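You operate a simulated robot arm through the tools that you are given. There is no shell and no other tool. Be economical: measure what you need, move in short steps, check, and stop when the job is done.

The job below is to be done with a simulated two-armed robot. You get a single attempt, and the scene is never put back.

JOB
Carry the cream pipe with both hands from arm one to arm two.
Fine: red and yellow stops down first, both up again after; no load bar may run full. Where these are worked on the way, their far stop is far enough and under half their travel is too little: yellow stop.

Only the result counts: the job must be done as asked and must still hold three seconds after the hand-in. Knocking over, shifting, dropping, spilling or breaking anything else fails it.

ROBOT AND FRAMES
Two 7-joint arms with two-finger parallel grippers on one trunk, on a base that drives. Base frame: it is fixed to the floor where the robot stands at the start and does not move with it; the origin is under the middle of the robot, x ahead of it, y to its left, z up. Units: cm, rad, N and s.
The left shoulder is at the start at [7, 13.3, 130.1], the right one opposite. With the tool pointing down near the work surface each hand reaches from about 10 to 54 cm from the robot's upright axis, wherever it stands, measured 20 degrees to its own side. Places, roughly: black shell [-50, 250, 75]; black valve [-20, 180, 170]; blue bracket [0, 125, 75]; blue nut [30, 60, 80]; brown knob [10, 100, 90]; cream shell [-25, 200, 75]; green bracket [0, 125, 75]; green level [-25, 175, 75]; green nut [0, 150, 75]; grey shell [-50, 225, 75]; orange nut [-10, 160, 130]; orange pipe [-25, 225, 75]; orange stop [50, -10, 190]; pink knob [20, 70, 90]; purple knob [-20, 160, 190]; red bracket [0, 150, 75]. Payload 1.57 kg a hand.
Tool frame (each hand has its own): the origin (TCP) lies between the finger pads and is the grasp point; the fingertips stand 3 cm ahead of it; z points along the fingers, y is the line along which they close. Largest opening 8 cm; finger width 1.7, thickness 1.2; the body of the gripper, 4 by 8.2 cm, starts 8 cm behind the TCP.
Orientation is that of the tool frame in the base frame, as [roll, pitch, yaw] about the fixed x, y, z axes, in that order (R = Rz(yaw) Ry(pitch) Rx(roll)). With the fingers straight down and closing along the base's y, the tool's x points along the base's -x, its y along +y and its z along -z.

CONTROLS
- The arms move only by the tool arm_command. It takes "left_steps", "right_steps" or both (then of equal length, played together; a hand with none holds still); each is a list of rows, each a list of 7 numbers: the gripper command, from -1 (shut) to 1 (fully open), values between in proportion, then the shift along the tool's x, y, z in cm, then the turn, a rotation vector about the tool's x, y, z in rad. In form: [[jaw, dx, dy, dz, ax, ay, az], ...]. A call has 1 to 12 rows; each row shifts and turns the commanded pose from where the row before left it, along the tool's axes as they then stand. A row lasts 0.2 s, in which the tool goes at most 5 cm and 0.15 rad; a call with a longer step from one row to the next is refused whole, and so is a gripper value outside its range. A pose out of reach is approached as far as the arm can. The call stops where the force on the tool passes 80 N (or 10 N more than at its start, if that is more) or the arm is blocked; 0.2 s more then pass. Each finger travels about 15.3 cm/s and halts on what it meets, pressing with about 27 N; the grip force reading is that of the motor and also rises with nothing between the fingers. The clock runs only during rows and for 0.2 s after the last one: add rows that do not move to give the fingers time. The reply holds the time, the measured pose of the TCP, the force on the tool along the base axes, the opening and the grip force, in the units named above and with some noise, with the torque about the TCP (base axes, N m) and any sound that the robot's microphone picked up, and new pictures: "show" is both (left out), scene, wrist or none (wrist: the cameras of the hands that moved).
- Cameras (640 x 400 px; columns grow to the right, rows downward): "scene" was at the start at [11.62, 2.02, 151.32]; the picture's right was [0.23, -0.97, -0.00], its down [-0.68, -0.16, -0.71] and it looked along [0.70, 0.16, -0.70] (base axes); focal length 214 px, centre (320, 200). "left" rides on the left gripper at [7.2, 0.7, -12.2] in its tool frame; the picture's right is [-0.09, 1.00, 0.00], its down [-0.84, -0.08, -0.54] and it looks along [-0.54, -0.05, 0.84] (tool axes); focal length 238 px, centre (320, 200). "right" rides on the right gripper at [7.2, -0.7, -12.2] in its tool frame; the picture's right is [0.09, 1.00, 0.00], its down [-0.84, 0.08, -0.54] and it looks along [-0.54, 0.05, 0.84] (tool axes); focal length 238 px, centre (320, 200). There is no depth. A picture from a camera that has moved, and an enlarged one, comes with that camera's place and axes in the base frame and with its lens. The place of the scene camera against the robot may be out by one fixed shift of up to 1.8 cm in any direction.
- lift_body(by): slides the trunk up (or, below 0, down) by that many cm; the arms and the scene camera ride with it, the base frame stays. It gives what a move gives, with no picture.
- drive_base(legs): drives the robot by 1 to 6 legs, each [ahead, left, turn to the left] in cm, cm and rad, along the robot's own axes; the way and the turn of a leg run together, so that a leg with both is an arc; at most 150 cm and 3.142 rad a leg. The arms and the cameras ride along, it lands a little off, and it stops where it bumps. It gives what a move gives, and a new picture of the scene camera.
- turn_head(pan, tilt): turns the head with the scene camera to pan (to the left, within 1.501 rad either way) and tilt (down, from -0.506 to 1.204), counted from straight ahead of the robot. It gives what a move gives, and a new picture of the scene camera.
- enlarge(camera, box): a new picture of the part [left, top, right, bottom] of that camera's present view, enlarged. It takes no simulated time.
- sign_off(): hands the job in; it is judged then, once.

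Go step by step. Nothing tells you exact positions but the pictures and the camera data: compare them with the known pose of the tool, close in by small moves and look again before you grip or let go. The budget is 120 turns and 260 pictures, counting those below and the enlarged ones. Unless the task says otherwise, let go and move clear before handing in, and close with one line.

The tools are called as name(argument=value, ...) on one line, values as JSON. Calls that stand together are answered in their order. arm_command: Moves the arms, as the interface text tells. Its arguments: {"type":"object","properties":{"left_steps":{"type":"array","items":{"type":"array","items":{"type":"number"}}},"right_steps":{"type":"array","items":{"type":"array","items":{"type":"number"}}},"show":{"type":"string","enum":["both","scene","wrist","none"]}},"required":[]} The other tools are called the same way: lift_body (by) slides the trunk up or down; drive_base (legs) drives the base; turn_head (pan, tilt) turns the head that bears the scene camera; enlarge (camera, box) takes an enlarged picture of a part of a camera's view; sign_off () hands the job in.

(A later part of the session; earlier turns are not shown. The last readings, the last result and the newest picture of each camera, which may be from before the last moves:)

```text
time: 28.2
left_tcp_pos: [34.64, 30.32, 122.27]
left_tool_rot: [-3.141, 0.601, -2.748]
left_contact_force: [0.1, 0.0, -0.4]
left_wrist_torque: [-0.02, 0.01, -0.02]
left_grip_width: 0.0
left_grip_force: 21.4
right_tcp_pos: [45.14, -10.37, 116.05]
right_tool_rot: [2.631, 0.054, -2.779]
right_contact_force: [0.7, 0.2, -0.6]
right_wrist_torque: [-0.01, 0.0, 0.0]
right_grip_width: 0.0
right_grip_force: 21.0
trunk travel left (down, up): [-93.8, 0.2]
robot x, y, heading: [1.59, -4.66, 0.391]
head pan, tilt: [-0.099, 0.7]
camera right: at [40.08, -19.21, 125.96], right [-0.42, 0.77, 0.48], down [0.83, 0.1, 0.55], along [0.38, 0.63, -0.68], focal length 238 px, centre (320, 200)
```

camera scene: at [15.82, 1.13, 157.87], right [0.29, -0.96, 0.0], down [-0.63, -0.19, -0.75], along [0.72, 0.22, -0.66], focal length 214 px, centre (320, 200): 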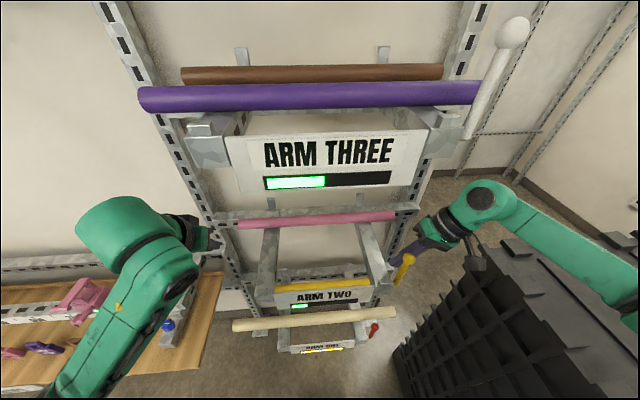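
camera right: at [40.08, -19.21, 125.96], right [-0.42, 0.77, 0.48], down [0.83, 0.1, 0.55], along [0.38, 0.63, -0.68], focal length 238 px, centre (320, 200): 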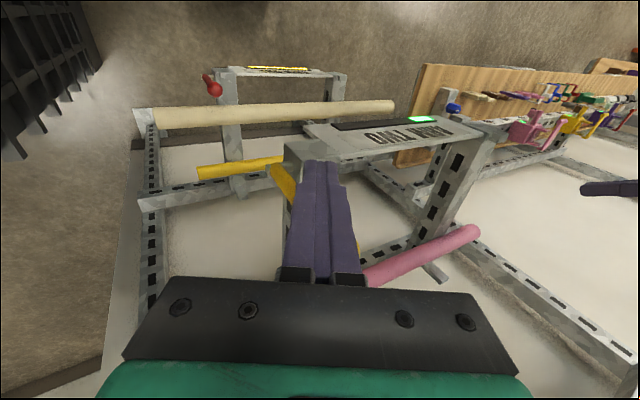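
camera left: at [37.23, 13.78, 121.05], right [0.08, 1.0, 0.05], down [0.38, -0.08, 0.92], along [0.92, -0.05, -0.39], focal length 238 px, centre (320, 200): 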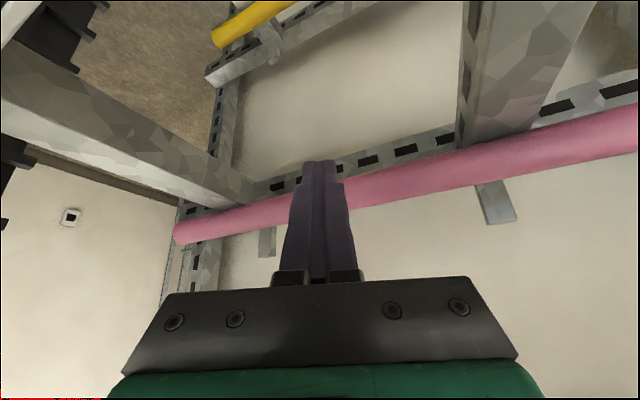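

The hand ended up in front of the lever with the fingers closed. That's useful: I'll push the lever away from me cleanly and watch.

arm_command(right_steps=[[-1, -0.8, 0, 0, 0, 0, 0], [-1, -0.8, 0, 0, 0, 0, 0], [-1, -0.8, 0, 0, 0, 0, 0], [-1, -0.5, 0, 0, 0, 0, 0]], show="wrist")

```text
time: 29.2
left_tcp_pos: [33.21, 29.46, 123.12]
left_tool_rot: [3.141, 0.613, -2.751]
left_contact_force: [-0.6, 0.5, 0.1]
left_wrist_torque: [-0.03, 0.0, 0.01]
left_grip_width: 0.02
left_grip_force: 21.5
right_tcp_pos: [45.86, -10.31, 116.27]
right_tool_rot: [2.634, 0.041, -2.769]
right_contact_force: [-51.5, -19.6, -28.4]
right_wrist_torque: [0.31, -1.0, 0.18]
right_grip_width: 0.0
right_grip_force: 21.7
trunk travel left (down, up): [-93.8, 0.2]
robot x, y, heading: [1.86, -4.89, 0.393]
head pan, tilt: [-0.099, 0.7]
camera right: at [41.05, -19.18, 126.24], right [-0.42, 0.77, 0.48], down [0.83, 0.11, 0.55], along [0.37, 0.63, -0.69], focal length 238 px, centre (320, 200)
```

right: 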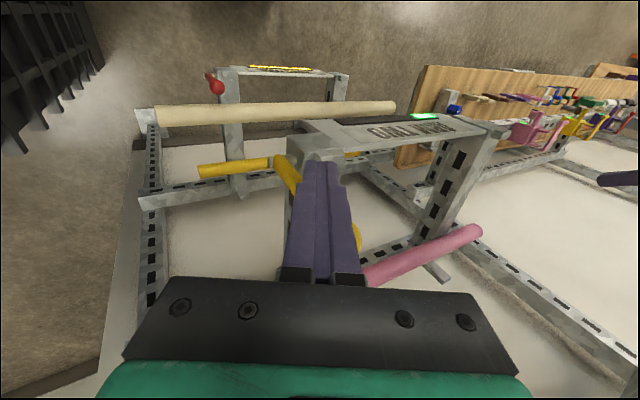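

Also hard-stopped that way, so it must swing sideways (to the right, outward). I'll back off, restore the 45° forward pose, and grip the ball again.

arm_command(right_steps=[[-1, 3, 0, 0, 0, 0, 0], [-1, 3, 0, 0, 0.125, 0, 0], [1, 3, 0, 0, 0.125, 0, 0], [1, 1, 0, 0, 0.125, 0, 0], [1, 0, 0, 0, 0.125, 0, 0], [1, 0, 0, 0, 0, -0.13, 0], [1, 0, 0, 0, 0, -0.13, 0], [1, 0, 0, 0, 0, -0.13, 0], [1, 0, 0, 0, 0, -0.13, 0], [1, 0, 0, 0, 0, -0.13, 0], [1, 0, 0, 0, 0, -0.13, 0], [1, 0, 0, 0, 0, 0, 0]], show="both")

```text
time: 31.8
left_tcp_pos: [34.7, 30.43, 122.48]
left_tool_rot: [-3.14, 0.599, -2.746]
left_contact_force: [0.2, 0.1, 0.3]
left_wrist_torque: [0.01, -0.03, 0.0]
left_grip_width: 0.01
left_grip_force: 21.4
right_tcp_pos: [45.57, -11.06, 115.48]
right_tool_rot: [3.137, 0.697, -2.78]
right_contact_force: [0.2, 0.4, 0.4]
right_wrist_torque: [-0.05, 0.05, -0.02]
right_grip_width: 8.01
right_grip_force: 0.0
right hand out of reach, approached as far as the arm can: row 8, 9, 10, 11
trunk travel left (down, up): [-93.8, 0.2]
robot x, y, heading: [1.4, -4.2, 0.396]
head pan, tilt: [-0.099, 0.7]
camera scene: at [12.94, 0.39, 158.24], right [0.29, -0.96, 0.0], down [-0.62, -0.19, -0.76], along [0.73, 0.22, -0.64], focal length 214 px, centre (320, 200)
camera right: at [33.12, -16.61, 120.27], right [-0.42, 0.9, -0.05], down [0.25, 0.17, 0.95], along [0.87, 0.39, -0.3], focal length 238 px, centre (320, 200)
```

scene: 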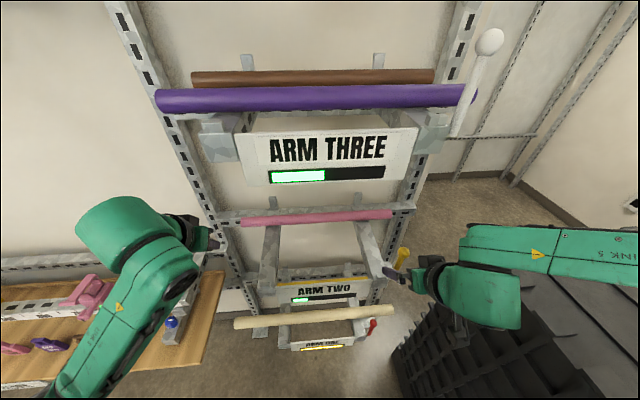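
right: 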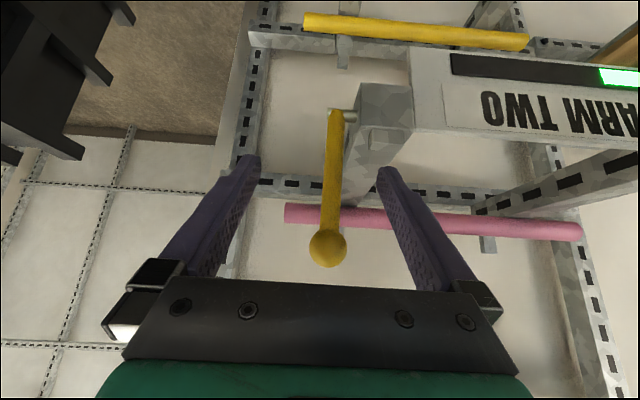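

The lever is between the open fingers. I'll centre on the ball, close, and push right 2 cm.

arm_command(right_steps=[[1, -1.97, 0.5, -0.25, 0, 0, 0], [1, -1.97, 0.5, -0.25, 0, 0, 0], [-1, 0, 0, 0, 0, 0, 0], [-1, 0, 0, 0, 0, 0, 0], [-1, 0, 0, 0, 0, 0, 0], [-1, 0, -1, 0, 0, 0, 0], [-1, 0, -1, 0, 0, 0, 0]], show="wrist")

```text
time: 33.4
left_tcp_pos: [34.79, 30.34, 122.47]
left_tool_rot: [-3.141, 0.599, -2.746]
left_contact_force: [0.4, -1.0, -1.3]
left_wrist_torque: [0.0, 0.0, 0.01]
left_grip_width: 0.0
left_grip_force: 21.1
right_tcp_pos: [48.52, -11.22, 118.35]
right_tool_rot: [3.129, 0.694, -2.783]
right_contact_force: [1.9, 5.1, -1.7]
right_wrist_torque: [0.32, 0.14, -0.03]
right_grip_width: 2.48
right_grip_force: 36.3
trunk travel left (down, up): [-93.8, 0.2]
robot x, y, heading: [1.53, -4.67, 0.398]
head pan, tilt: [-0.099, 0.7]
camera right: at [36.16, -16.68, 123.19], right [-0.42, 0.9, -0.05], down [0.25, 0.17, 0.95], along [0.87, 0.39, -0.3], focal length 238 px, centre (320, 200)
```

right: 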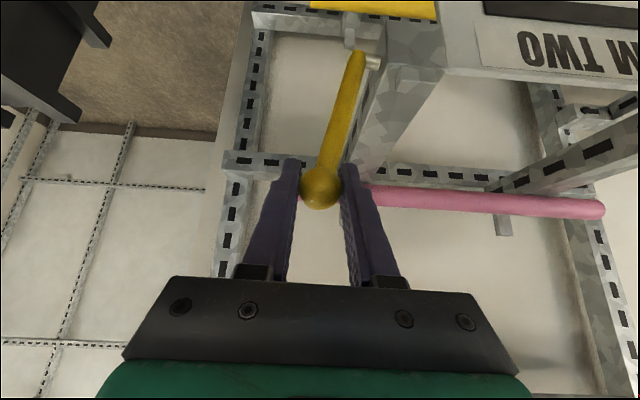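

It swings to the right with little force (5 N). I'll loosen the jaw slightly and follow the arc down to about 45°.

arm_command(right_steps=[[-0.2, 0.28, -1.51, 0.34, 0, 0, 0], [-0.2, 0.43, -1.43, 0.51, 0, 0, 0], [-0.2, 0.55, -1.31, 0.66, 0, 0, 0], [-0.2, 0.68, -1.16, 0.81, 0, 0, 0]], show="both")

```text
time: 34.4
left_tcp_pos: [34.76, 30.24, 122.52]
left_tool_rot: [-3.141, 0.598, -2.748]
left_contact_force: [0.7, -0.1, 0.1]
left_wrist_torque: [-0.01, 0.02, 0.06]
left_grip_width: 0.0
left_grip_force: 21.4
right_tcp_pos: [50.38, -16.34, 115.51]
right_tool_rot: [3.13, 0.697, -2.783]
right_contact_force: [2.1, -0.3, 3.4]
right_wrist_torque: [0.15, 0.04, 0.01]
right_grip_width: 3.58
right_grip_force: 2.1
trunk travel left (down, up): [-93.8, 0.2]
robot x, y, heading: [1.41, -4.63, 0.396]
head pan, tilt: [-0.099, 0.7]
camera scene: at [13.05, 0.08, 158.24], right [0.29, -0.96, 0.0], down [-0.62, -0.19, -0.76], along [0.73, 0.22, -0.64], focal length 214 px, centre (320, 200)
camera right: at [38.01, -21.83, 120.1], right [-0.42, 0.9, -0.05], down [0.25, 0.17, 0.95], along [0.87, 0.39, -0.3], focal length 238 px, centre (320, 200)
```

scene: 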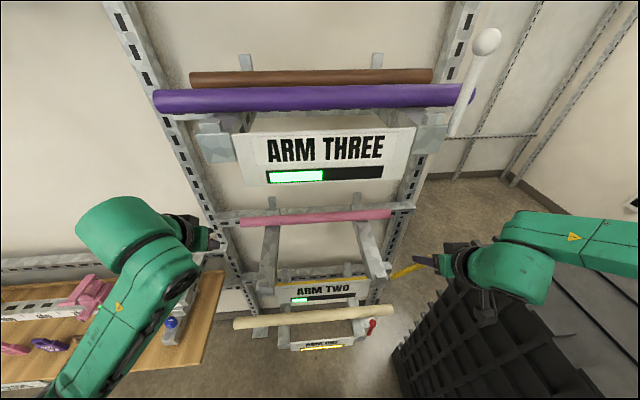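
right: 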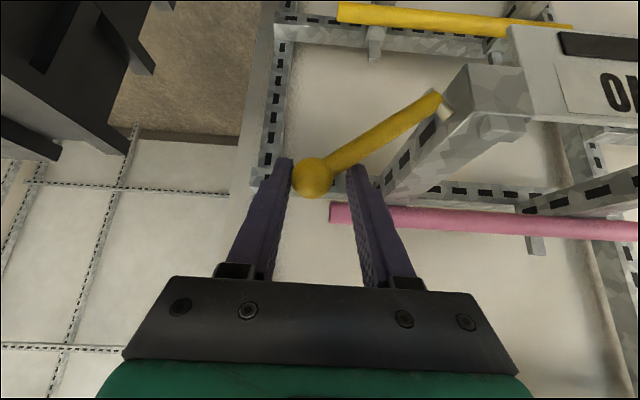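

The lever is at roughly 50° and moves easily. I'll continue the arc downward.

arm_command(right_steps=[[-0.2, 0.93, -1.0, 1.12, 0, 0, 0], [-0.2, 0.93, -0.8, 1.12, 0, 0, 0], [-0.2, 1.02, -0.4, 1.23, 0, 0, 0], [-0.2, 0.96, -0.2, 1.16, 0, 0, 0]], show="both")

```text
time: 35.4
left_tcp_pos: [34.57, 30.43, 122.56]
left_tool_rot: [-3.141, 0.601, -2.746]
left_contact_force: [0.0, 0.3, 0.0]
left_wrist_torque: [0.01, 0.03, 0.0]
left_grip_width: 0.0
left_grip_force: 21.4
right_tcp_pos: [51.62, -18.24, 109.74]
right_tool_rot: [3.136, 0.71, -2.776]
right_contact_force: [16.5, -0.1, 40.0]
right_wrist_torque: [0.5, -0.19, -0.26]
right_grip_width: 3.36
right_grip_force: 0.8
trunk travel left (down, up): [-93.8, 0.2]
robot x, y, heading: [1.34, -4.42, 0.392]
head pan, tilt: [-0.099, 0.7]
camera scene: at [12.86, 0.42, 158.33], right [0.29, -0.96, 0.0], down [-0.62, -0.19, -0.76], along [0.73, 0.22, -0.64], focal length 214 px, centre (320, 200)
camera right: at [39.14, -23.74, 114.48], right [-0.42, 0.9, -0.06], down [0.23, 0.17, 0.96], along [0.87, 0.39, -0.28], focal length 238 px, centre (320, 200)
```

scene: 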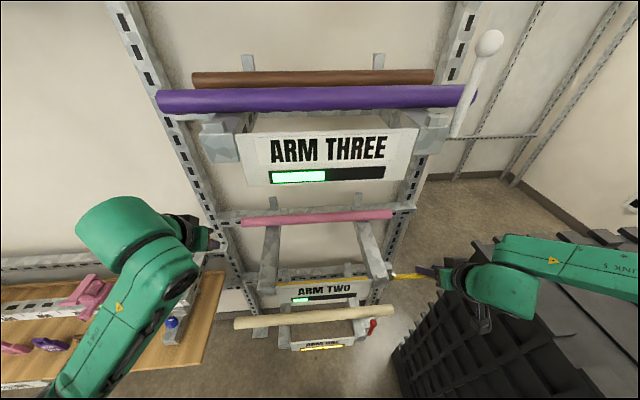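
right: 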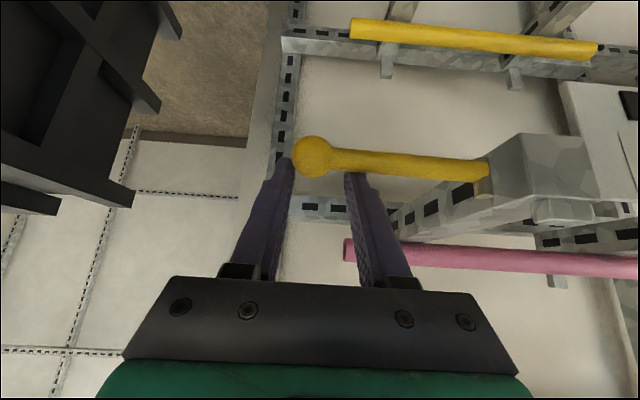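

The upward reaction of 40 N suggests the far stop. Let me check the nub on the beam.

enlarge(camera="right", box=[280, 100, 640, 280])

enlarge(camera="scene", box=[230, 240, 450, 350])

```text
1.78 times, centred on (460, 190) of right
camera zoom: at [39.14, -23.74, 114.48], right [-0.42, 0.9, -0.06], down [0.23, 0.17, 0.96], along [0.87, 0.39, -0.28], focal length 424 px, centre (71, 218)
```

zoom: 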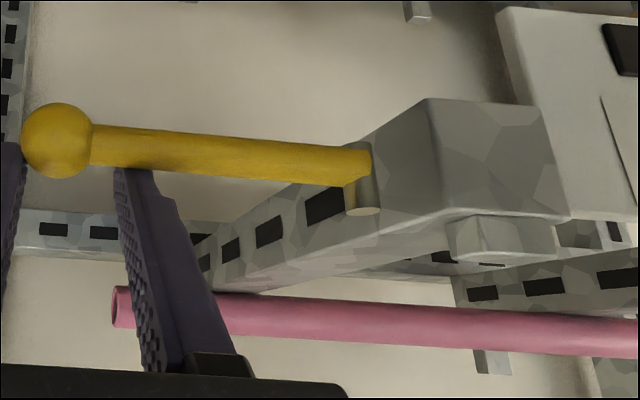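

```text
2.91 times, centred on (340, 295) of scene
camera zoom: at [12.86, 0.42, 158.33], right [0.29, -0.96, 0.0], down [-0.62, -0.19, -0.76], along [0.73, 0.22, -0.64], focal length 624 px, centre (262, -76)
```

zoom: 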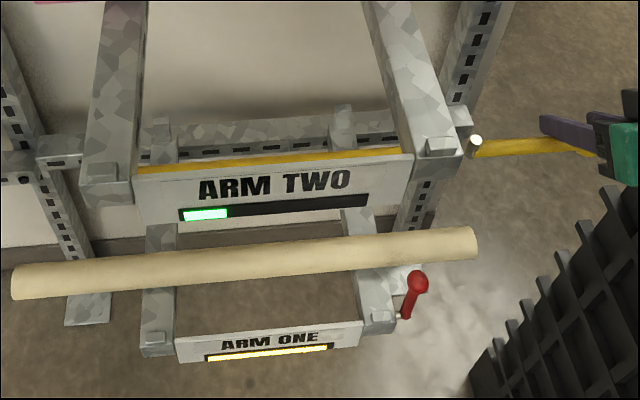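

Lever is about horizontal. I'll press a little further to confirm it's at the far stop, then lift the hand and see that it stays.

arm_command(right_steps=[[-0.2, 0.5, 0, 0.58, 0, 0, 0], [-0.2, 0.3, 0, 0.35, 0, 0, 0]], show="wrist")

```text
time: 36.0
left_tcp_pos: [34.67, 30.55, 122.37]
left_tool_rot: [-3.137, 0.598, -2.745]
left_contact_force: [-0.2, 0.0, -0.5]
left_wrist_torque: [-0.02, 0.01, 0.01]
left_grip_width: 0.0
left_grip_force: 21.3
right_tcp_pos: [52.08, -17.99, 109.07]
right_tool_rot: [3.136, 0.724, -2.773]
right_contact_force: [34.7, 2.2, 65.9]
right_wrist_torque: [0.81, 0.27, -0.57]
right_grip_width: 3.45
right_grip_force: 1.4
trunk travel left (down, up): [-93.8, 0.2]
robot x, y, heading: [1.64, -4.17, 0.39]
head pan, tilt: [-0.099, 0.7]
camera right: at [39.62, -23.51, 113.49], right [-0.42, 0.9, -0.06], down [0.22, 0.17, 0.96], along [0.88, 0.39, -0.27], focal length 238 px, centre (320, 200)
```

right: 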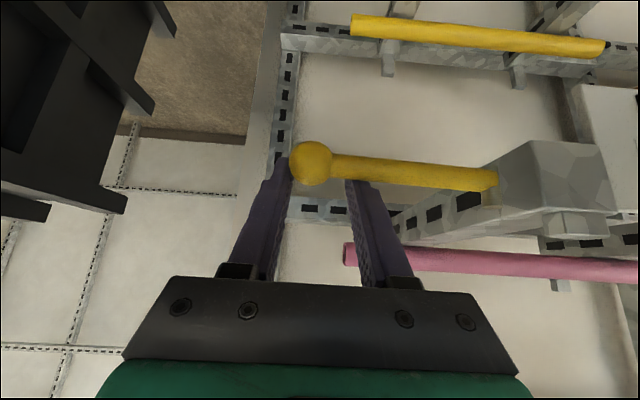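

That's the hard far stop. Now I'll lift off the lever, retreat, and check that it stays down.

arm_command(right_steps=[[-0.2, -0.99, 0, -1.12, 0, 0, 0], [0.3, -0.99, 0, -1.12, 0, 0, 0], [0.3, -0.99, 0, -1.12, 0, 0, 0], [0.3, -0.99, 0, -1.12, 0, 0, 0]], show="none")

drive_base(legs=[[-16, 0, 0]])

enlarge(camera="scene", box=[230, 150, 450, 350])

```text
time: 37.0
left_tcp_pos: [34.68, 30.18, 122.38]
left_tool_rot: [3.141, 0.601, -2.749]
left_contact_force: [0.1, -0.7, 0.6]
left_wrist_torque: [0.02, 0.01, -0.01]
left_grip_width: 0.0
left_grip_force: 21.9
right_tcp_pos: [51.04, -18.57, 113.94]
right_tool_rot: [3.128, 0.693, -2.783]
right_contact_force: [0.7, 0.1, 0.0]
right_wrist_torque: [0.02, 0.0, -0.01]
right_grip_width: 5.18
right_grip_force: 0.0
trunk travel left (down, up): [-93.8, 0.2]
robot x, y, heading: [1.44, -4.59, 0.391]
head pan, tilt: [-0.099, 0.7]
```

```text
time: 38.4
left_tcp_pos: [20.13, 24.25, 122.31]
left_tool_rot: [3.141, 0.596, -2.749]
left_contact_force: [0.4, 1.5, -0.8]
left_wrist_torque: [-0.01, 0.08, 0.01]
left_grip_width: 0.01
left_grip_force: 21.5
right_tcp_pos: [36.82, -24.57, 114.0]
right_tool_rot: [3.132, 0.694, -2.785]
right_contact_force: [-0.1, 0.2, 0.3]
right_wrist_torque: [-0.05, 0.01, 0.03]
right_grip_width: 5.18
right_grip_force: 0.0
trunk travel left (down, up): [-93.8, 0.2]
robot x, y, heading: [-13.22, -10.7, 0.389]
head pan, tilt: [-0.099, 0.7]
camera scene: at [-1.42, -5.87, 158.2], right [0.29, -0.96, 0.0], down [-0.62, -0.19, -0.76], along [0.73, 0.22, -0.65], focal length 214 px, centre (320, 200)
```

scene: 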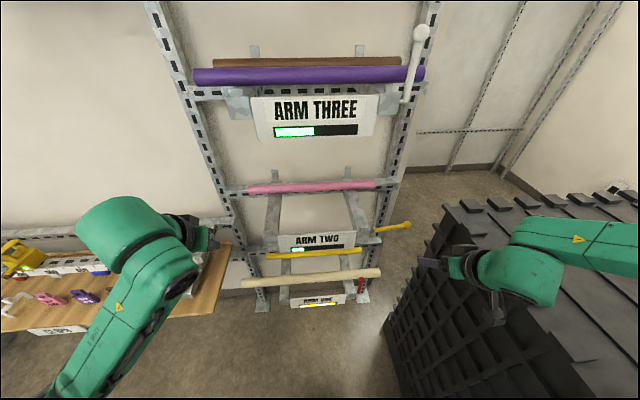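

```text
2.00 times, centred on (340, 250) of scene
camera zoom: at [-1.42, -5.87, 158.2], right [0.29, -0.96, 0.0], down [-0.62, -0.19, -0.76], along [0.73, 0.22, -0.65], focal length 429 px, centre (280, 100)
```

zoom: 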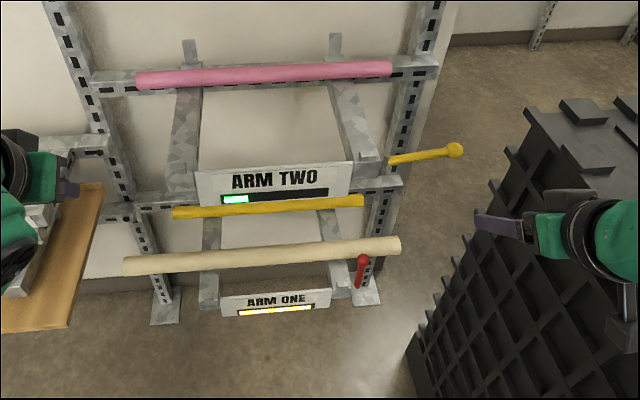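

Yellow lever stays down (horizontal). Next is the red lever at (≈47, -9, 78); I'll lower the right hand in front of the rack.

arm_command(right_steps=[[1, 2.24, 0.9, 2.69, 0, 0, 0], [1, 2.24, 0.9, 2.69, 0, 0, 0], [1, 2.24, 0.9, 2.69, 0, 0, 0], [1, 2.24, 0.9, 2.69, 0, 0, 0], [1, 2.24, 0.9, 2.69, 0, 0, 0]], show="both")

```text
time: 39.6
left_tcp_pos: [20.08, 24.12, 122.55]
left_tool_rot: [3.141, 0.599, -2.749]
left_contact_force: [0.2, 0.2, 0.3]
left_wrist_torque: [-0.01, 0.04, -0.02]
left_grip_width: 0.01
left_grip_force: 21.0
right_tcp_pos: [34.91, -20.45, 96.33]
right_tool_rot: [3.131, 0.695, -2.783]
right_contact_force: [0.8, 0.2, -0.5]
right_wrist_torque: [-0.02, 0.0, 0.01]
right_grip_width: 7.98
right_grip_force: 0.1
trunk travel left (down, up): [-93.8, 0.2]
robot x, y, heading: [-13.57, -10.44, 0.392]
head pan, tilt: [-0.099, 0.7]
camera scene: at [-1.72, -6.02, 158.24], right [0.29, -0.96, 0.0], down [-0.62, -0.19, -0.76], along [0.73, 0.22, -0.64], focal length 214 px, centre (320, 200)
camera right: at [22.55, -25.82, 101.21], right [-0.42, 0.91, -0.05], down [0.25, 0.17, 0.95], along [0.87, 0.39, -0.3], focal length 238 px, centre (320, 200)
```

scene: 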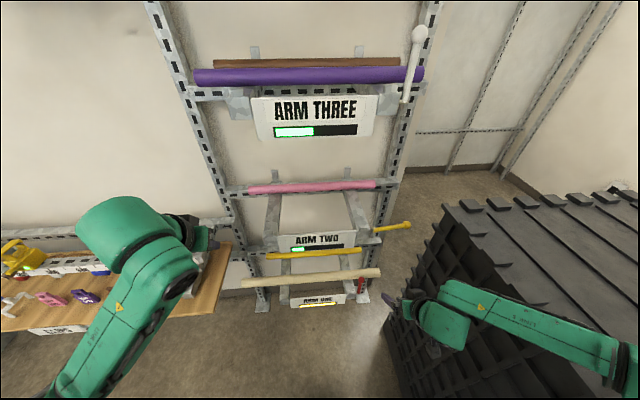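
right: 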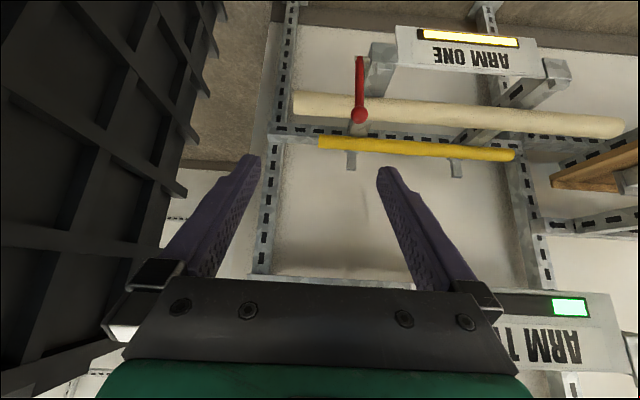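

The crate is close on the right (face at u≈55, top z≈108). To keep the elbow off it I'll shift the base left 8 cm and keep the arm extended.

drive_base(legs=[[0, 8, 0]])

arm_command(right_steps=[[1, 1.6, -1.2, 3.1, 0, 0, 0], [1, 1.6, -1.2, 3.1, 0, 0, 0], [1, 1.6, -1.2, 3.1, 0, 0, 0], [1, 1.6, -1.2, 3.1, 0, 0, 0], [1, 1.6, -1.2, 3.1, 0, 0, 0]], show="both")

```text
time: 40.7
left_tcp_pos: [17.09, 30.59, 122.6]
left_tool_rot: [3.136, 0.6, -2.754]
left_contact_force: [1.1, -1.2, -0.5]
left_wrist_torque: [0.08, 0.04, -0.01]
left_grip_width: 0.0
left_grip_force: 21.3
right_tcp_pos: [31.99, -13.49, 96.34]
right_tool_rot: [3.124, 0.697, -2.793]
right_contact_force: [-0.6, -1.2, 0.1]
right_wrist_torque: [0.05, 0.03, 0.05]
right_grip_width: 7.96
right_grip_force: 0.1
trunk travel left (down, up): [-93.8, 0.2]
robot x, y, heading: [-16.1, -2.76, 0.394]
head pan, tilt: [-0.099, 0.7]
camera scene: at [-4.57, 0.49, 158.24], right [0.29, -0.96, -0.01], down [-0.62, -0.18, -0.76], along [0.73, 0.22, -0.64], focal length 214 px, centre (320, 200)
```

scene: 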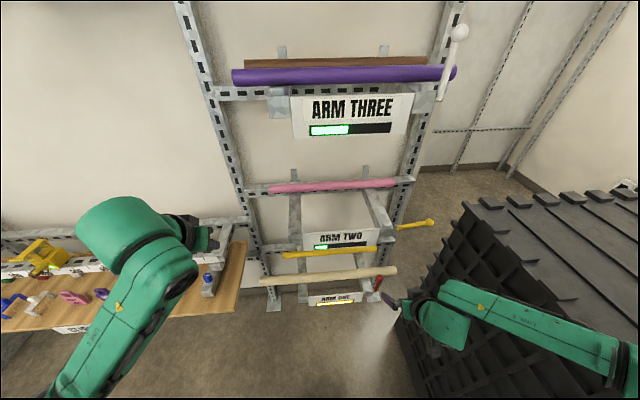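

```text
time: 41.9
left_tcp_pos: [16.97, 31.31, 122.42]
left_tool_rot: [3.139, 0.597, -2.751]
left_contact_force: [0.9, -0.6, 0.8]
left_wrist_torque: [-0.01, 0.03, 0.05]
left_grip_width: 0.0
left_grip_force: 21.0
right_tcp_pos: [37.46, -17.05, 79.34]
right_tool_rot: [3.127, 0.696, -2.784]
right_contact_force: [0.4, 0.6, 0.0]
right_wrist_torque: [0.03, 0.0, 0.0]
right_grip_width: 7.99
right_grip_force: 0.0
trunk travel left (down, up): [-93.8, 0.2]
robot x, y, heading: [-16.39, -3.23, 0.391]
head pan, tilt: [-0.099, 0.7]
camera scene: at [-4.71, 1.25, 158.24], right [0.29, -0.96, 0.0], down [-0.62, -0.18, -0.76], along [0.73, 0.22, -0.65], focal length 214 px, centre (320, 200)
camera right: at [25.16, -22.64, 84.15], right [-0.42, 0.91, -0.05], down [0.25, 0.17, 0.95], along [0.87, 0.39, -0.3], focal length 238 px, centre (320, 200)
```

scene: 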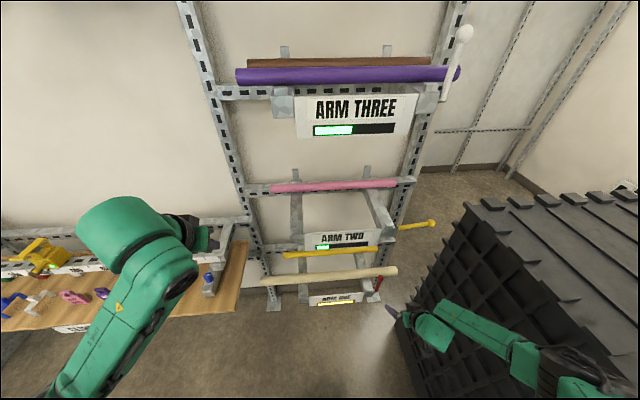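
right: 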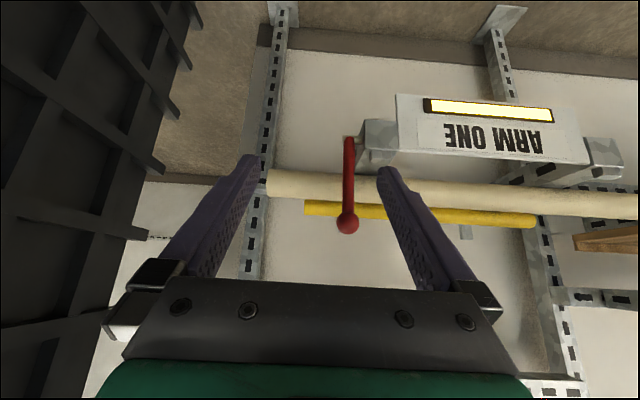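

Red ball located at (47.5, -9.2, 78.6). Moving in to straddle it, stopping just short so the fingertips stay clear of the cream pipe.

arm_command(right_steps=[[1, -2.11, 0.95, 1.92, 0, 0, 0], [1, -2.11, 0.95, 1.92, 0, 0, 0], [1, -2.11, 0.95, 1.92, 0, 0, 0], [1, -2.11, 0.95, 1.92, 0, 0, 0], [0, 0, 0, 0, 0, 0, 0], [0, 0, 0, 0, 0, 0, 0]], show="both")

```text
time: 43.3
left_tcp_pos: [16.83, 31.51, 122.46]
left_tool_rot: [-3.14, 0.6, -2.75]
left_contact_force: [0.8, 0.7, -0.8]
left_wrist_torque: [-0.04, 0.01, 0.04]
left_grip_width: 0.0
left_grip_force: 21.8
right_tcp_pos: [44.39, -11.34, 79.26]
right_tool_rot: [3.132, 0.695, -2.784]
right_contact_force: [-0.2, 0.7, -0.8]
right_wrist_torque: [0.01, -0.01, -0.01]
right_grip_width: 4.0
right_grip_force: 0.1
right hand out of reach, approached as far as the arm can: row 4
trunk travel left (down, up): [-93.8, 0.2]
robot x, y, heading: [-16.39, -2.62, 0.393]
head pan, tilt: [-0.099, 0.7]
camera scene: at [-4.89, 1.48, 158.24], right [0.29, -0.96, 0.0], down [-0.62, -0.19, -0.76], along [0.73, 0.22, -0.64], focal length 214 px, centre (320, 200)
camera right: at [32.07, -16.75, 83.98], right [-0.42, 0.91, -0.05], down [0.25, 0.17, 0.95], along [0.87, 0.39, -0.3], focal length 238 px, centre (320, 200)
```

scene: 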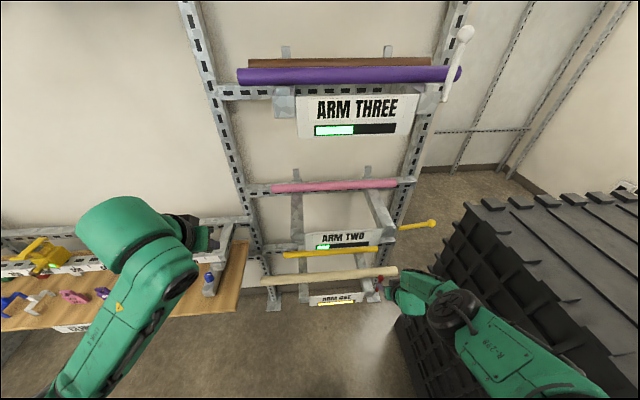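
right: 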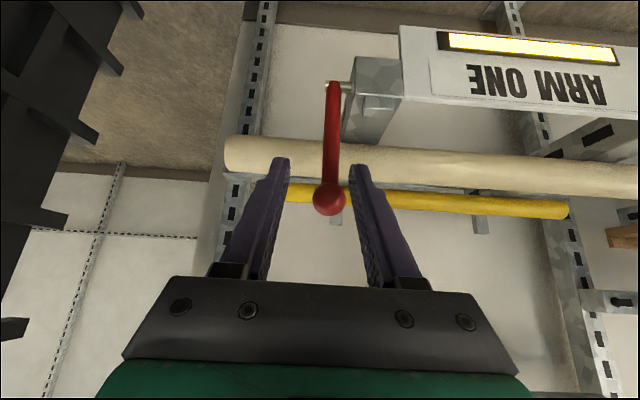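

Just short of reach. I'll retract the arm 4 cm and drive the base ahead 7 cm, so the hand has reach left for the swing.

arm_command(right_steps=[[0, 1.53, 0.25, -1.28, 0, 0, 0], [0, 1.53, 0.25, -1.28, 0, 0, 0]], show="none")

drive_base(legs=[[7, 0, 0]])

enlarge(camera="right", box=[0, 0, 640, 400])

```text
time: 43.9
left_tcp_pos: [16.84, 31.27, 122.58]
left_tool_rot: [-3.141, 0.604, -2.75]
left_contact_force: [0.2, -0.1, 1.3]
left_wrist_torque: [-0.01, 0.0, 0.0]
left_grip_width: 0.0
left_grip_force: 20.8
right_tcp_pos: [40.3, -12.57, 79.25]
right_tool_rot: [3.133, 0.698, -2.782]
right_contact_force: [-0.2, 0.5, -0.4]
right_wrist_torque: [-0.01, 0.01, -0.02]
right_grip_width: 4.0
right_grip_force: 0.1
trunk travel left (down, up): [-93.8, 0.2]
robot x, y, heading: [-16.31, -3.07, 0.392]
head pan, tilt: [-0.099, 0.7]
```

```text
time: 44.9
left_tcp_pos: [22.63, 33.65, 122.73]
left_tool_rot: [3.141, 0.605, -2.751]
left_contact_force: [-0.1, -0.3, 0.3]
left_wrist_torque: [0.0, 0.01, -0.01]
left_grip_width: 0.0
left_grip_force: 20.7
right_tcp_pos: [46.38, -9.9, 79.53]
right_tool_rot: [3.131, 0.701, -2.782]
right_contact_force: [0.8, -0.6, 0.1]
right_wrist_torque: [0.04, -0.04, -0.02]
right_grip_width: 4.0
right_grip_force: 0.0
trunk travel left (down, up): [-93.8, 0.2]
robot x, y, heading: [-10.29, -0.91, 0.391]
head pan, tilt: [-0.099, 0.7]
camera scene: at [0.62, 3.63, 158.33], right [0.29, -0.96, 0.0], down [-0.61, -0.18, -0.77], along [0.74, 0.22, -0.64], focal length 214 px, centre (320, 200)
```

scene: 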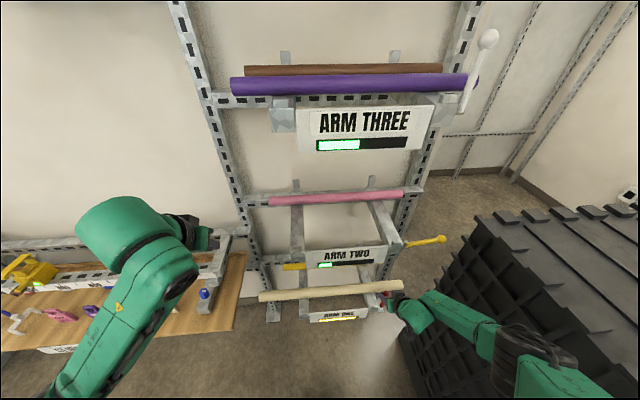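

```text
1.00 times, centred on (320, 200) of right
camera zoom: at [34.02, -15.36, 84.15], right [-0.42, 0.91, -0.05], down [0.25, 0.17, 0.95], along [0.87, 0.39, -0.29], focal length 238 px, centre (320, 200)
```

zoom: 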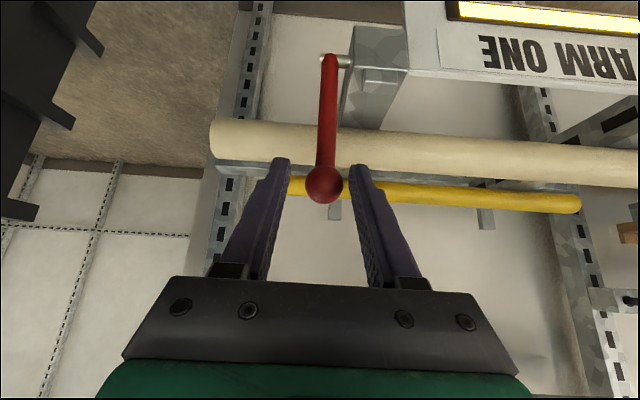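

The red ball sits between the fingers. I'll sweep it right and down along the same arc, first part.

arm_command(right_steps=[[0, 0.08, -1.58, 0.09, 0, 0, 0], [0, 0.23, -1.55, 0.27, 0, 0, 0], [0, 0.38, -1.48, 0.45, 0, 0, 0], [0, 0.51, -1.37, 0.6, 0, 0, 0], [0, 0.64, -1.24, 0.76, 0, 0, 0], [0, 0.75, -1.08, 0.9, 0, 0, 0]], show="wrist")

```text
time: 46.3
left_tcp_pos: [23.2, 34.12, 122.43]
left_tool_rot: [3.141, 0.6, -2.75]
left_contact_force: [0.1, -0.1, 0.5]
left_wrist_torque: [-0.02, -0.01, -0.02]
left_grip_width: 0.02
left_grip_force: 21.1
right_tcp_pos: [49.22, -15.54, 77.47]
right_tool_rot: [3.133, 0.697, -2.784]
right_contact_force: [0.6, 0.9, -0.6]
right_wrist_torque: [0.01, 0.02, 0.0]
right_grip_width: 4.04
right_grip_force: 0.1
right hand out of reach, approached as far as the arm can: row 4, 5, 6
trunk travel left (down, up): [-93.8, 0.2]
robot x, y, heading: [-9.76, -0.27, 0.395]
head pan, tilt: [-0.099, 0.7]
camera right: at [36.95, -21.05, 82.39], right [-0.42, 0.91, -0.05], down [0.25, 0.17, 0.95], along [0.87, 0.39, -0.3], focal length 238 px, centre (320, 200)
```

right: 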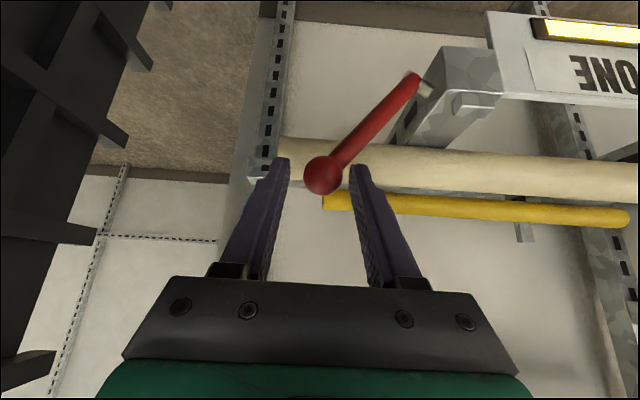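

The lever is at about 45° but the arm is at its reach limit sideways. I'll use the trunk (down 4) and base (right 3) to continue, checking in between.

lift_body(by=-3.5)

drive_base(legs=[[0, -3, 0]])

enlarge(camera="right", box=[0, 0, 640, 400])

```text
time: 47.1
left_tcp_pos: [23.38, 33.83, 119.01]
left_tool_rot: [3.14, 0.601, -2.752]
left_contact_force: [0.4, -0.3, -0.4]
left_wrist_torque: [0.02, -0.02, 0.02]
left_grip_width: 0.0
left_grip_force: 21.7
right_tcp_pos: [49.6, -16.08, 74.17]
right_tool_rot: [3.138, 0.698, -2.786]
right_contact_force: [16.8, -12.5, 15.4]
right_wrist_torque: [0.12, -0.38, -0.28]
right_grip_width: 5.62
right_grip_force: 9.6
trunk travel left (down, up): [-90.3, 3.7]
robot x, y, heading: [-10.13, -0.74, 0.391]
head pan, tilt: [-0.099, 0.7]
```

```text
time: 47.9
left_tcp_pos: [24.11, 31.7, 118.92]
left_tool_rot: [-3.138, 0.602, -2.747]
left_contact_force: [-0.1, 0.4, -0.1]
left_wrist_torque: [-0.03, -0.09, 0.0]
left_grip_width: 0.0
left_grip_force: 21.3
right_tcp_pos: [50.11, -18.07, 74.14]
right_tool_rot: [3.138, 0.696, -2.779]
right_contact_force: [-0.8, 0.0, 1.0]
right_wrist_torque: [-0.04, -0.01, -0.04]
right_grip_width: 3.98
right_grip_force: 0.1
trunk travel left (down, up): [-90.3, 3.7]
robot x, y, heading: [-8.51, -3.41, 0.388]
head pan, tilt: [-0.099, 0.7]
camera scene: at [2.15, 1.71, 154.77], right [0.29, -0.96, 0.0], down [-0.61, -0.19, -0.77], along [0.73, 0.22, -0.64], focal length 214 px, centre (320, 200)
```

scene: 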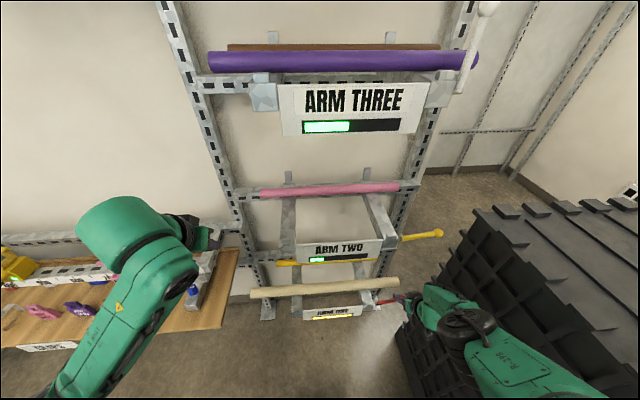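

```text
1.00 times, centred on (320, 200) of right
camera zoom: at [37.75, -23.59, 79.05], right [-0.42, 0.91, -0.06], down [0.25, 0.18, 0.95], along [0.87, 0.39, -0.3], focal length 238 px, centre (320, 200)
```

zoom: 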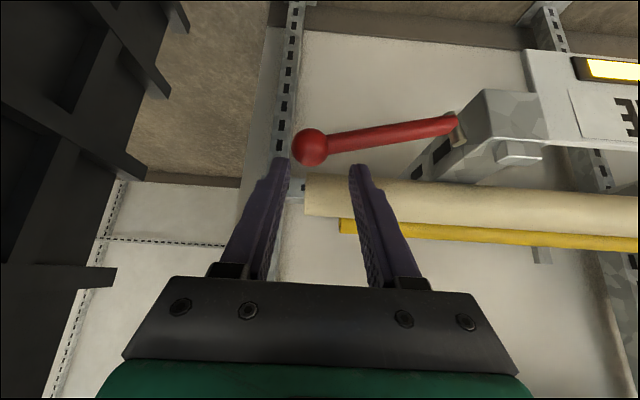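

About 75° now. Lowering the trunk 4 cm presses it the rest of the way.

lift_body(by=-4)

enlarge(camera="right", box=[0, 0, 640, 400])

```text
time: 48.7
left_tcp_pos: [24.17, 31.49, 115.02]
left_tool_rot: [-3.141, 0.602, -2.747]
left_contact_force: [-0.2, 0.1, -1.2]
left_wrist_torque: [-0.05, 0.05, 0.03]
left_grip_width: 0.0
left_grip_force: 21.5
right_tcp_pos: [50.77, -18.34, 70.67]
right_tool_rot: [3.137, 0.706, -2.786]
right_contact_force: [22.0, 3.5, 37.4]
right_wrist_torque: [0.8, -0.59, -0.53]
right_grip_width: 3.92
right_grip_force: 0.0
trunk travel left (down, up): [-86.3, 7.7]
robot x, y, heading: [-8.67, -3.35, 0.39]
head pan, tilt: [-0.099, 0.7]
```

```text
1.00 times, centred on (320, 200) of right
camera zoom: at [38.35, -23.64, 75.35], right [-0.42, 0.91, -0.06], down [0.24, 0.17, 0.96], along [0.88, 0.38, -0.29], focal length 238 px, centre (320, 200)
```

zoom: 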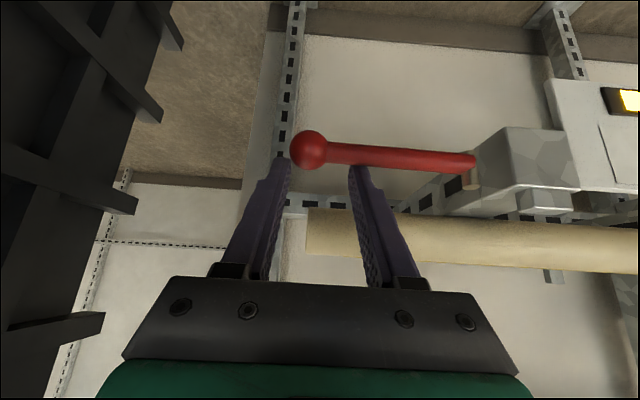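

Red is at its far stop (same picture as yellow, 44 N reaction). I'll raise the trunk clear, back off, and check both stops.

lift_body(by=7.5)

drive_base(legs=[[-18, 0, 0]])

enlarge(camera="scene", box=[230, 170, 450, 310])

enlarge(camera="right", box=[240, 0, 640, 250])

```text
time: 49.9
left_tcp_pos: [24.32, 31.24, 122.48]
left_tool_rot: [3.141, 0.601, -2.751]
left_contact_force: [0.1, -0.6, 0.7]
left_wrist_torque: [-0.01, -0.02, 0.01]
left_grip_width: 0.05
left_grip_force: 21.5
right_tcp_pos: [50.23, -18.34, 77.37]
right_tool_rot: [3.133, 0.693, -2.781]
right_contact_force: [0.8, 0.4, 0.4]
right_wrist_torque: [-0.01, -0.04, 0.02]
right_grip_width: 3.98
right_grip_force: 0.0
trunk travel left (down, up): [-93.8, 0.2]
robot x, y, heading: [-8.93, -3.52, 0.394]
head pan, tilt: [-0.099, 0.7]
```

```text
time: 51.4
left_tcp_pos: [7.81, 24.53, 122.3]
left_tool_rot: [3.141, 0.596, -2.751]
left_contact_force: [0.6, 0.1, 0.6]
left_wrist_torque: [-0.03, 0.01, 0.01]
left_grip_width: 0.01
left_grip_force: 21.4
right_tcp_pos: [33.67, -25.3, 77.37]
right_tool_rot: [3.133, 0.691, -2.785]
right_contact_force: [-0.3, 0.5, -0.4]
right_wrist_torque: [0.01, 0.02, -0.08]
right_grip_width: 4.02
right_grip_force: 0.2
trunk travel left (down, up): [-93.8, 0.2]
robot x, y, heading: [-25.69, -10.06, 0.395]
head pan, tilt: [-0.099, 0.7]
camera scene: at [-13.77, -5.53, 158.2], right [0.29, -0.96, 0.0], down [-0.62, -0.19, -0.76], along [0.73, 0.22, -0.65], focal length 214 px, centre (320, 200)
```

scene: 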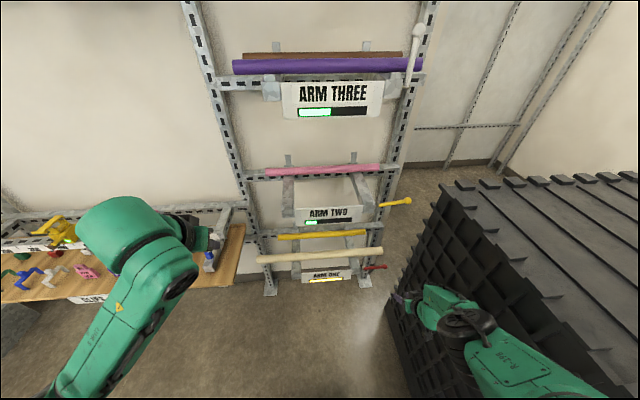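

```text
2.86 times, centred on (340, 240) of scene
camera zoom: at [-13.77, -5.53, 158.2], right [0.29, -0.96, 0.0], down [-0.62, -0.19, -0.76], along [0.73, 0.22, -0.65], focal length 613 px, centre (263, 86)
```

zoom: 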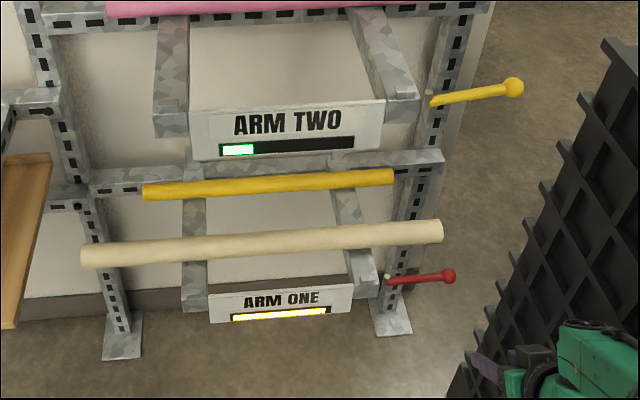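

```text
1.60 times, centred on (440, 125) of right
camera zoom: at [21.36, -30.69, 82.24], right [-0.42, 0.91, -0.05], down [0.26, 0.17, 0.95], along [0.87, 0.39, -0.3], focal length 381 px, centre (128, 320)
```

zoom: 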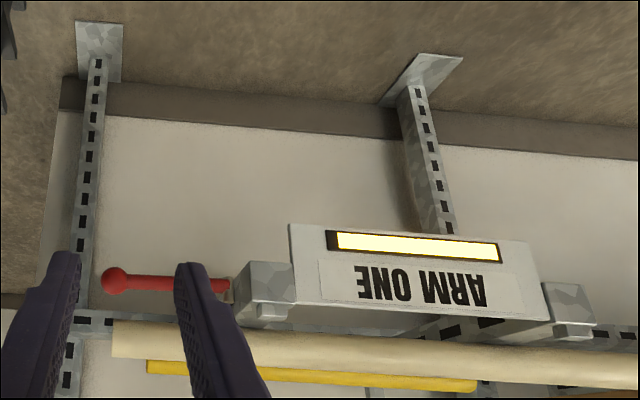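

Both levers lie down and hold. Now I'll roll both grippers 90° so they close across the pipe, with cameras outward.

arm_command(right_steps=[[0.5, 0, 0, 0, 0, 0, 0], [0.5, 0, 0, 0, 0, 0, -0.1428], [0.5, 0, 0, 0, 0, 0, -0.1428], [0.5, 0, 0, 0, 0, 0, -0.1428], [0.5, 0, 0, 0, 0, 0, -0.1428], [0.5, 0, 0, 0, 0, 0, -0.1428], [0.5, 0, 0, 0, 0, 0, -0.1428], [0.5, 0, 0, 0, 0, 0, -0.1428], [0.5, 0, 0, 0, 0, 0, -0.1428], [0.5, 0, 0, 0, 0, 0, -0.1428], [0.5, 0, 0, 0, 0, 0, -0.1428], [0.5, 0, 0, 0, 0, 0, -0.1428]], left_steps=[[0.5, 0, 0, 0, 0, -0.1, 0], [0.5, 0, 0, 0, 0, 0, 0.1428], [0.5, 0, 0, 0, 0, 0, 0.1428], [0.5, 0, 0, 0, 0, 0, 0.1428], [0.5, 0, 0, 0, 0, 0, 0.1428], [0.5, 0, 0, 0, 0, 0, 0.1428], [0.5, 0, 0, 0, 0, 0, 0.1428], [0.5, 0, 0, 0, 0, 0, 0.1428], [0.5, 0, 0, 0, 0, 0, 0.1428], [0.5, 0, 0, 0, 0, 0, 0.1428], [0.5, 0, 0, 0, 0, 0, 0.1428], [0.5, 0, 0, 0, 0, 0, 0.1428]], show="both")

```text
time: 54.0
left_tcp_pos: [7.62, 24.58, 122.44]
left_tool_rot: [2.442, 0.001, 1.96]
left_contact_force: [0.1, 0.6, 1.1]
left_wrist_torque: [0.0, 0.02, -0.03]
left_grip_width: 6.0
left_grip_force: 0.0
right_tcp_pos: [34.63, -24.84, 78.51]
right_tool_rot: [-2.448, 0.008, -1.211]
right_contact_force: [-0.2, -0.5, 0.4]
right_wrist_torque: [0.0, 0.02, 0.0]
right_grip_width: 5.98
right_grip_force: 0.0
right hand out of reach, approached as far as the arm can: row 12
trunk travel left (down, up): [-93.8, 0.2]
robot x, y, heading: [-25.73, -10.09, 0.39]
head pan, tilt: [-0.099, 0.7]
camera scene: at [-14.19, -5.58, 158.24], right [0.29, -0.96, 0.0], down [-0.62, -0.19, -0.76], along [0.73, 0.22, -0.64], focal length 214 px, centre (320, 200)
camera right: at [30.33, -34.33, 88.29], right [-0.69, -0.35, -0.64], down [-0.67, 0.64, 0.37], along [0.27, 0.69, -0.67], focal length 238 px, centre (320, 200)
camera left: at [-1.78, 28.28, 132.25], right [0.74, 0.2, 0.64], down [-0.06, -0.93, 0.36], along [0.67, -0.31, -0.67], focal length 238 px, centre (320, 200)
```

scene: 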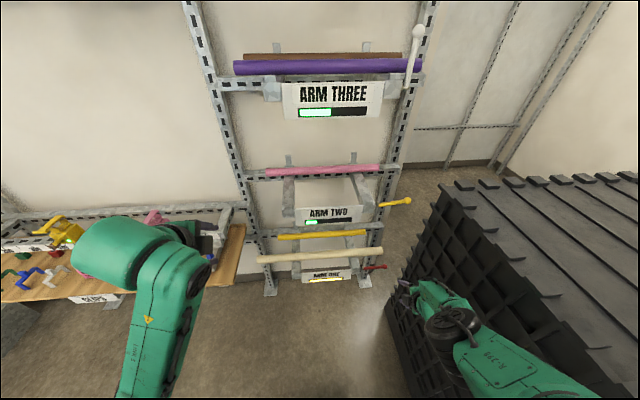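
right: 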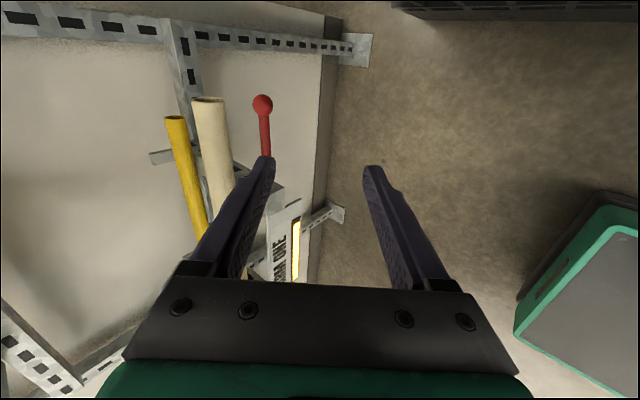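
left: 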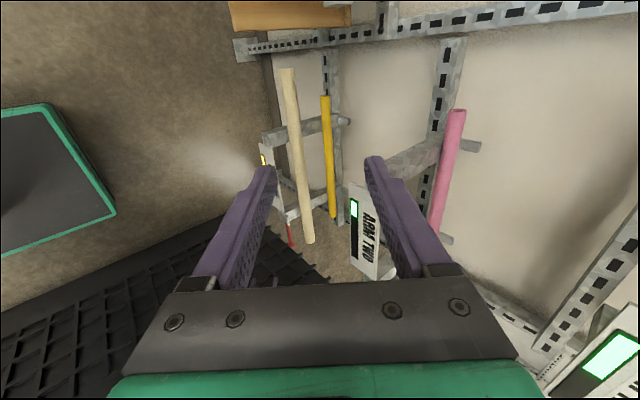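

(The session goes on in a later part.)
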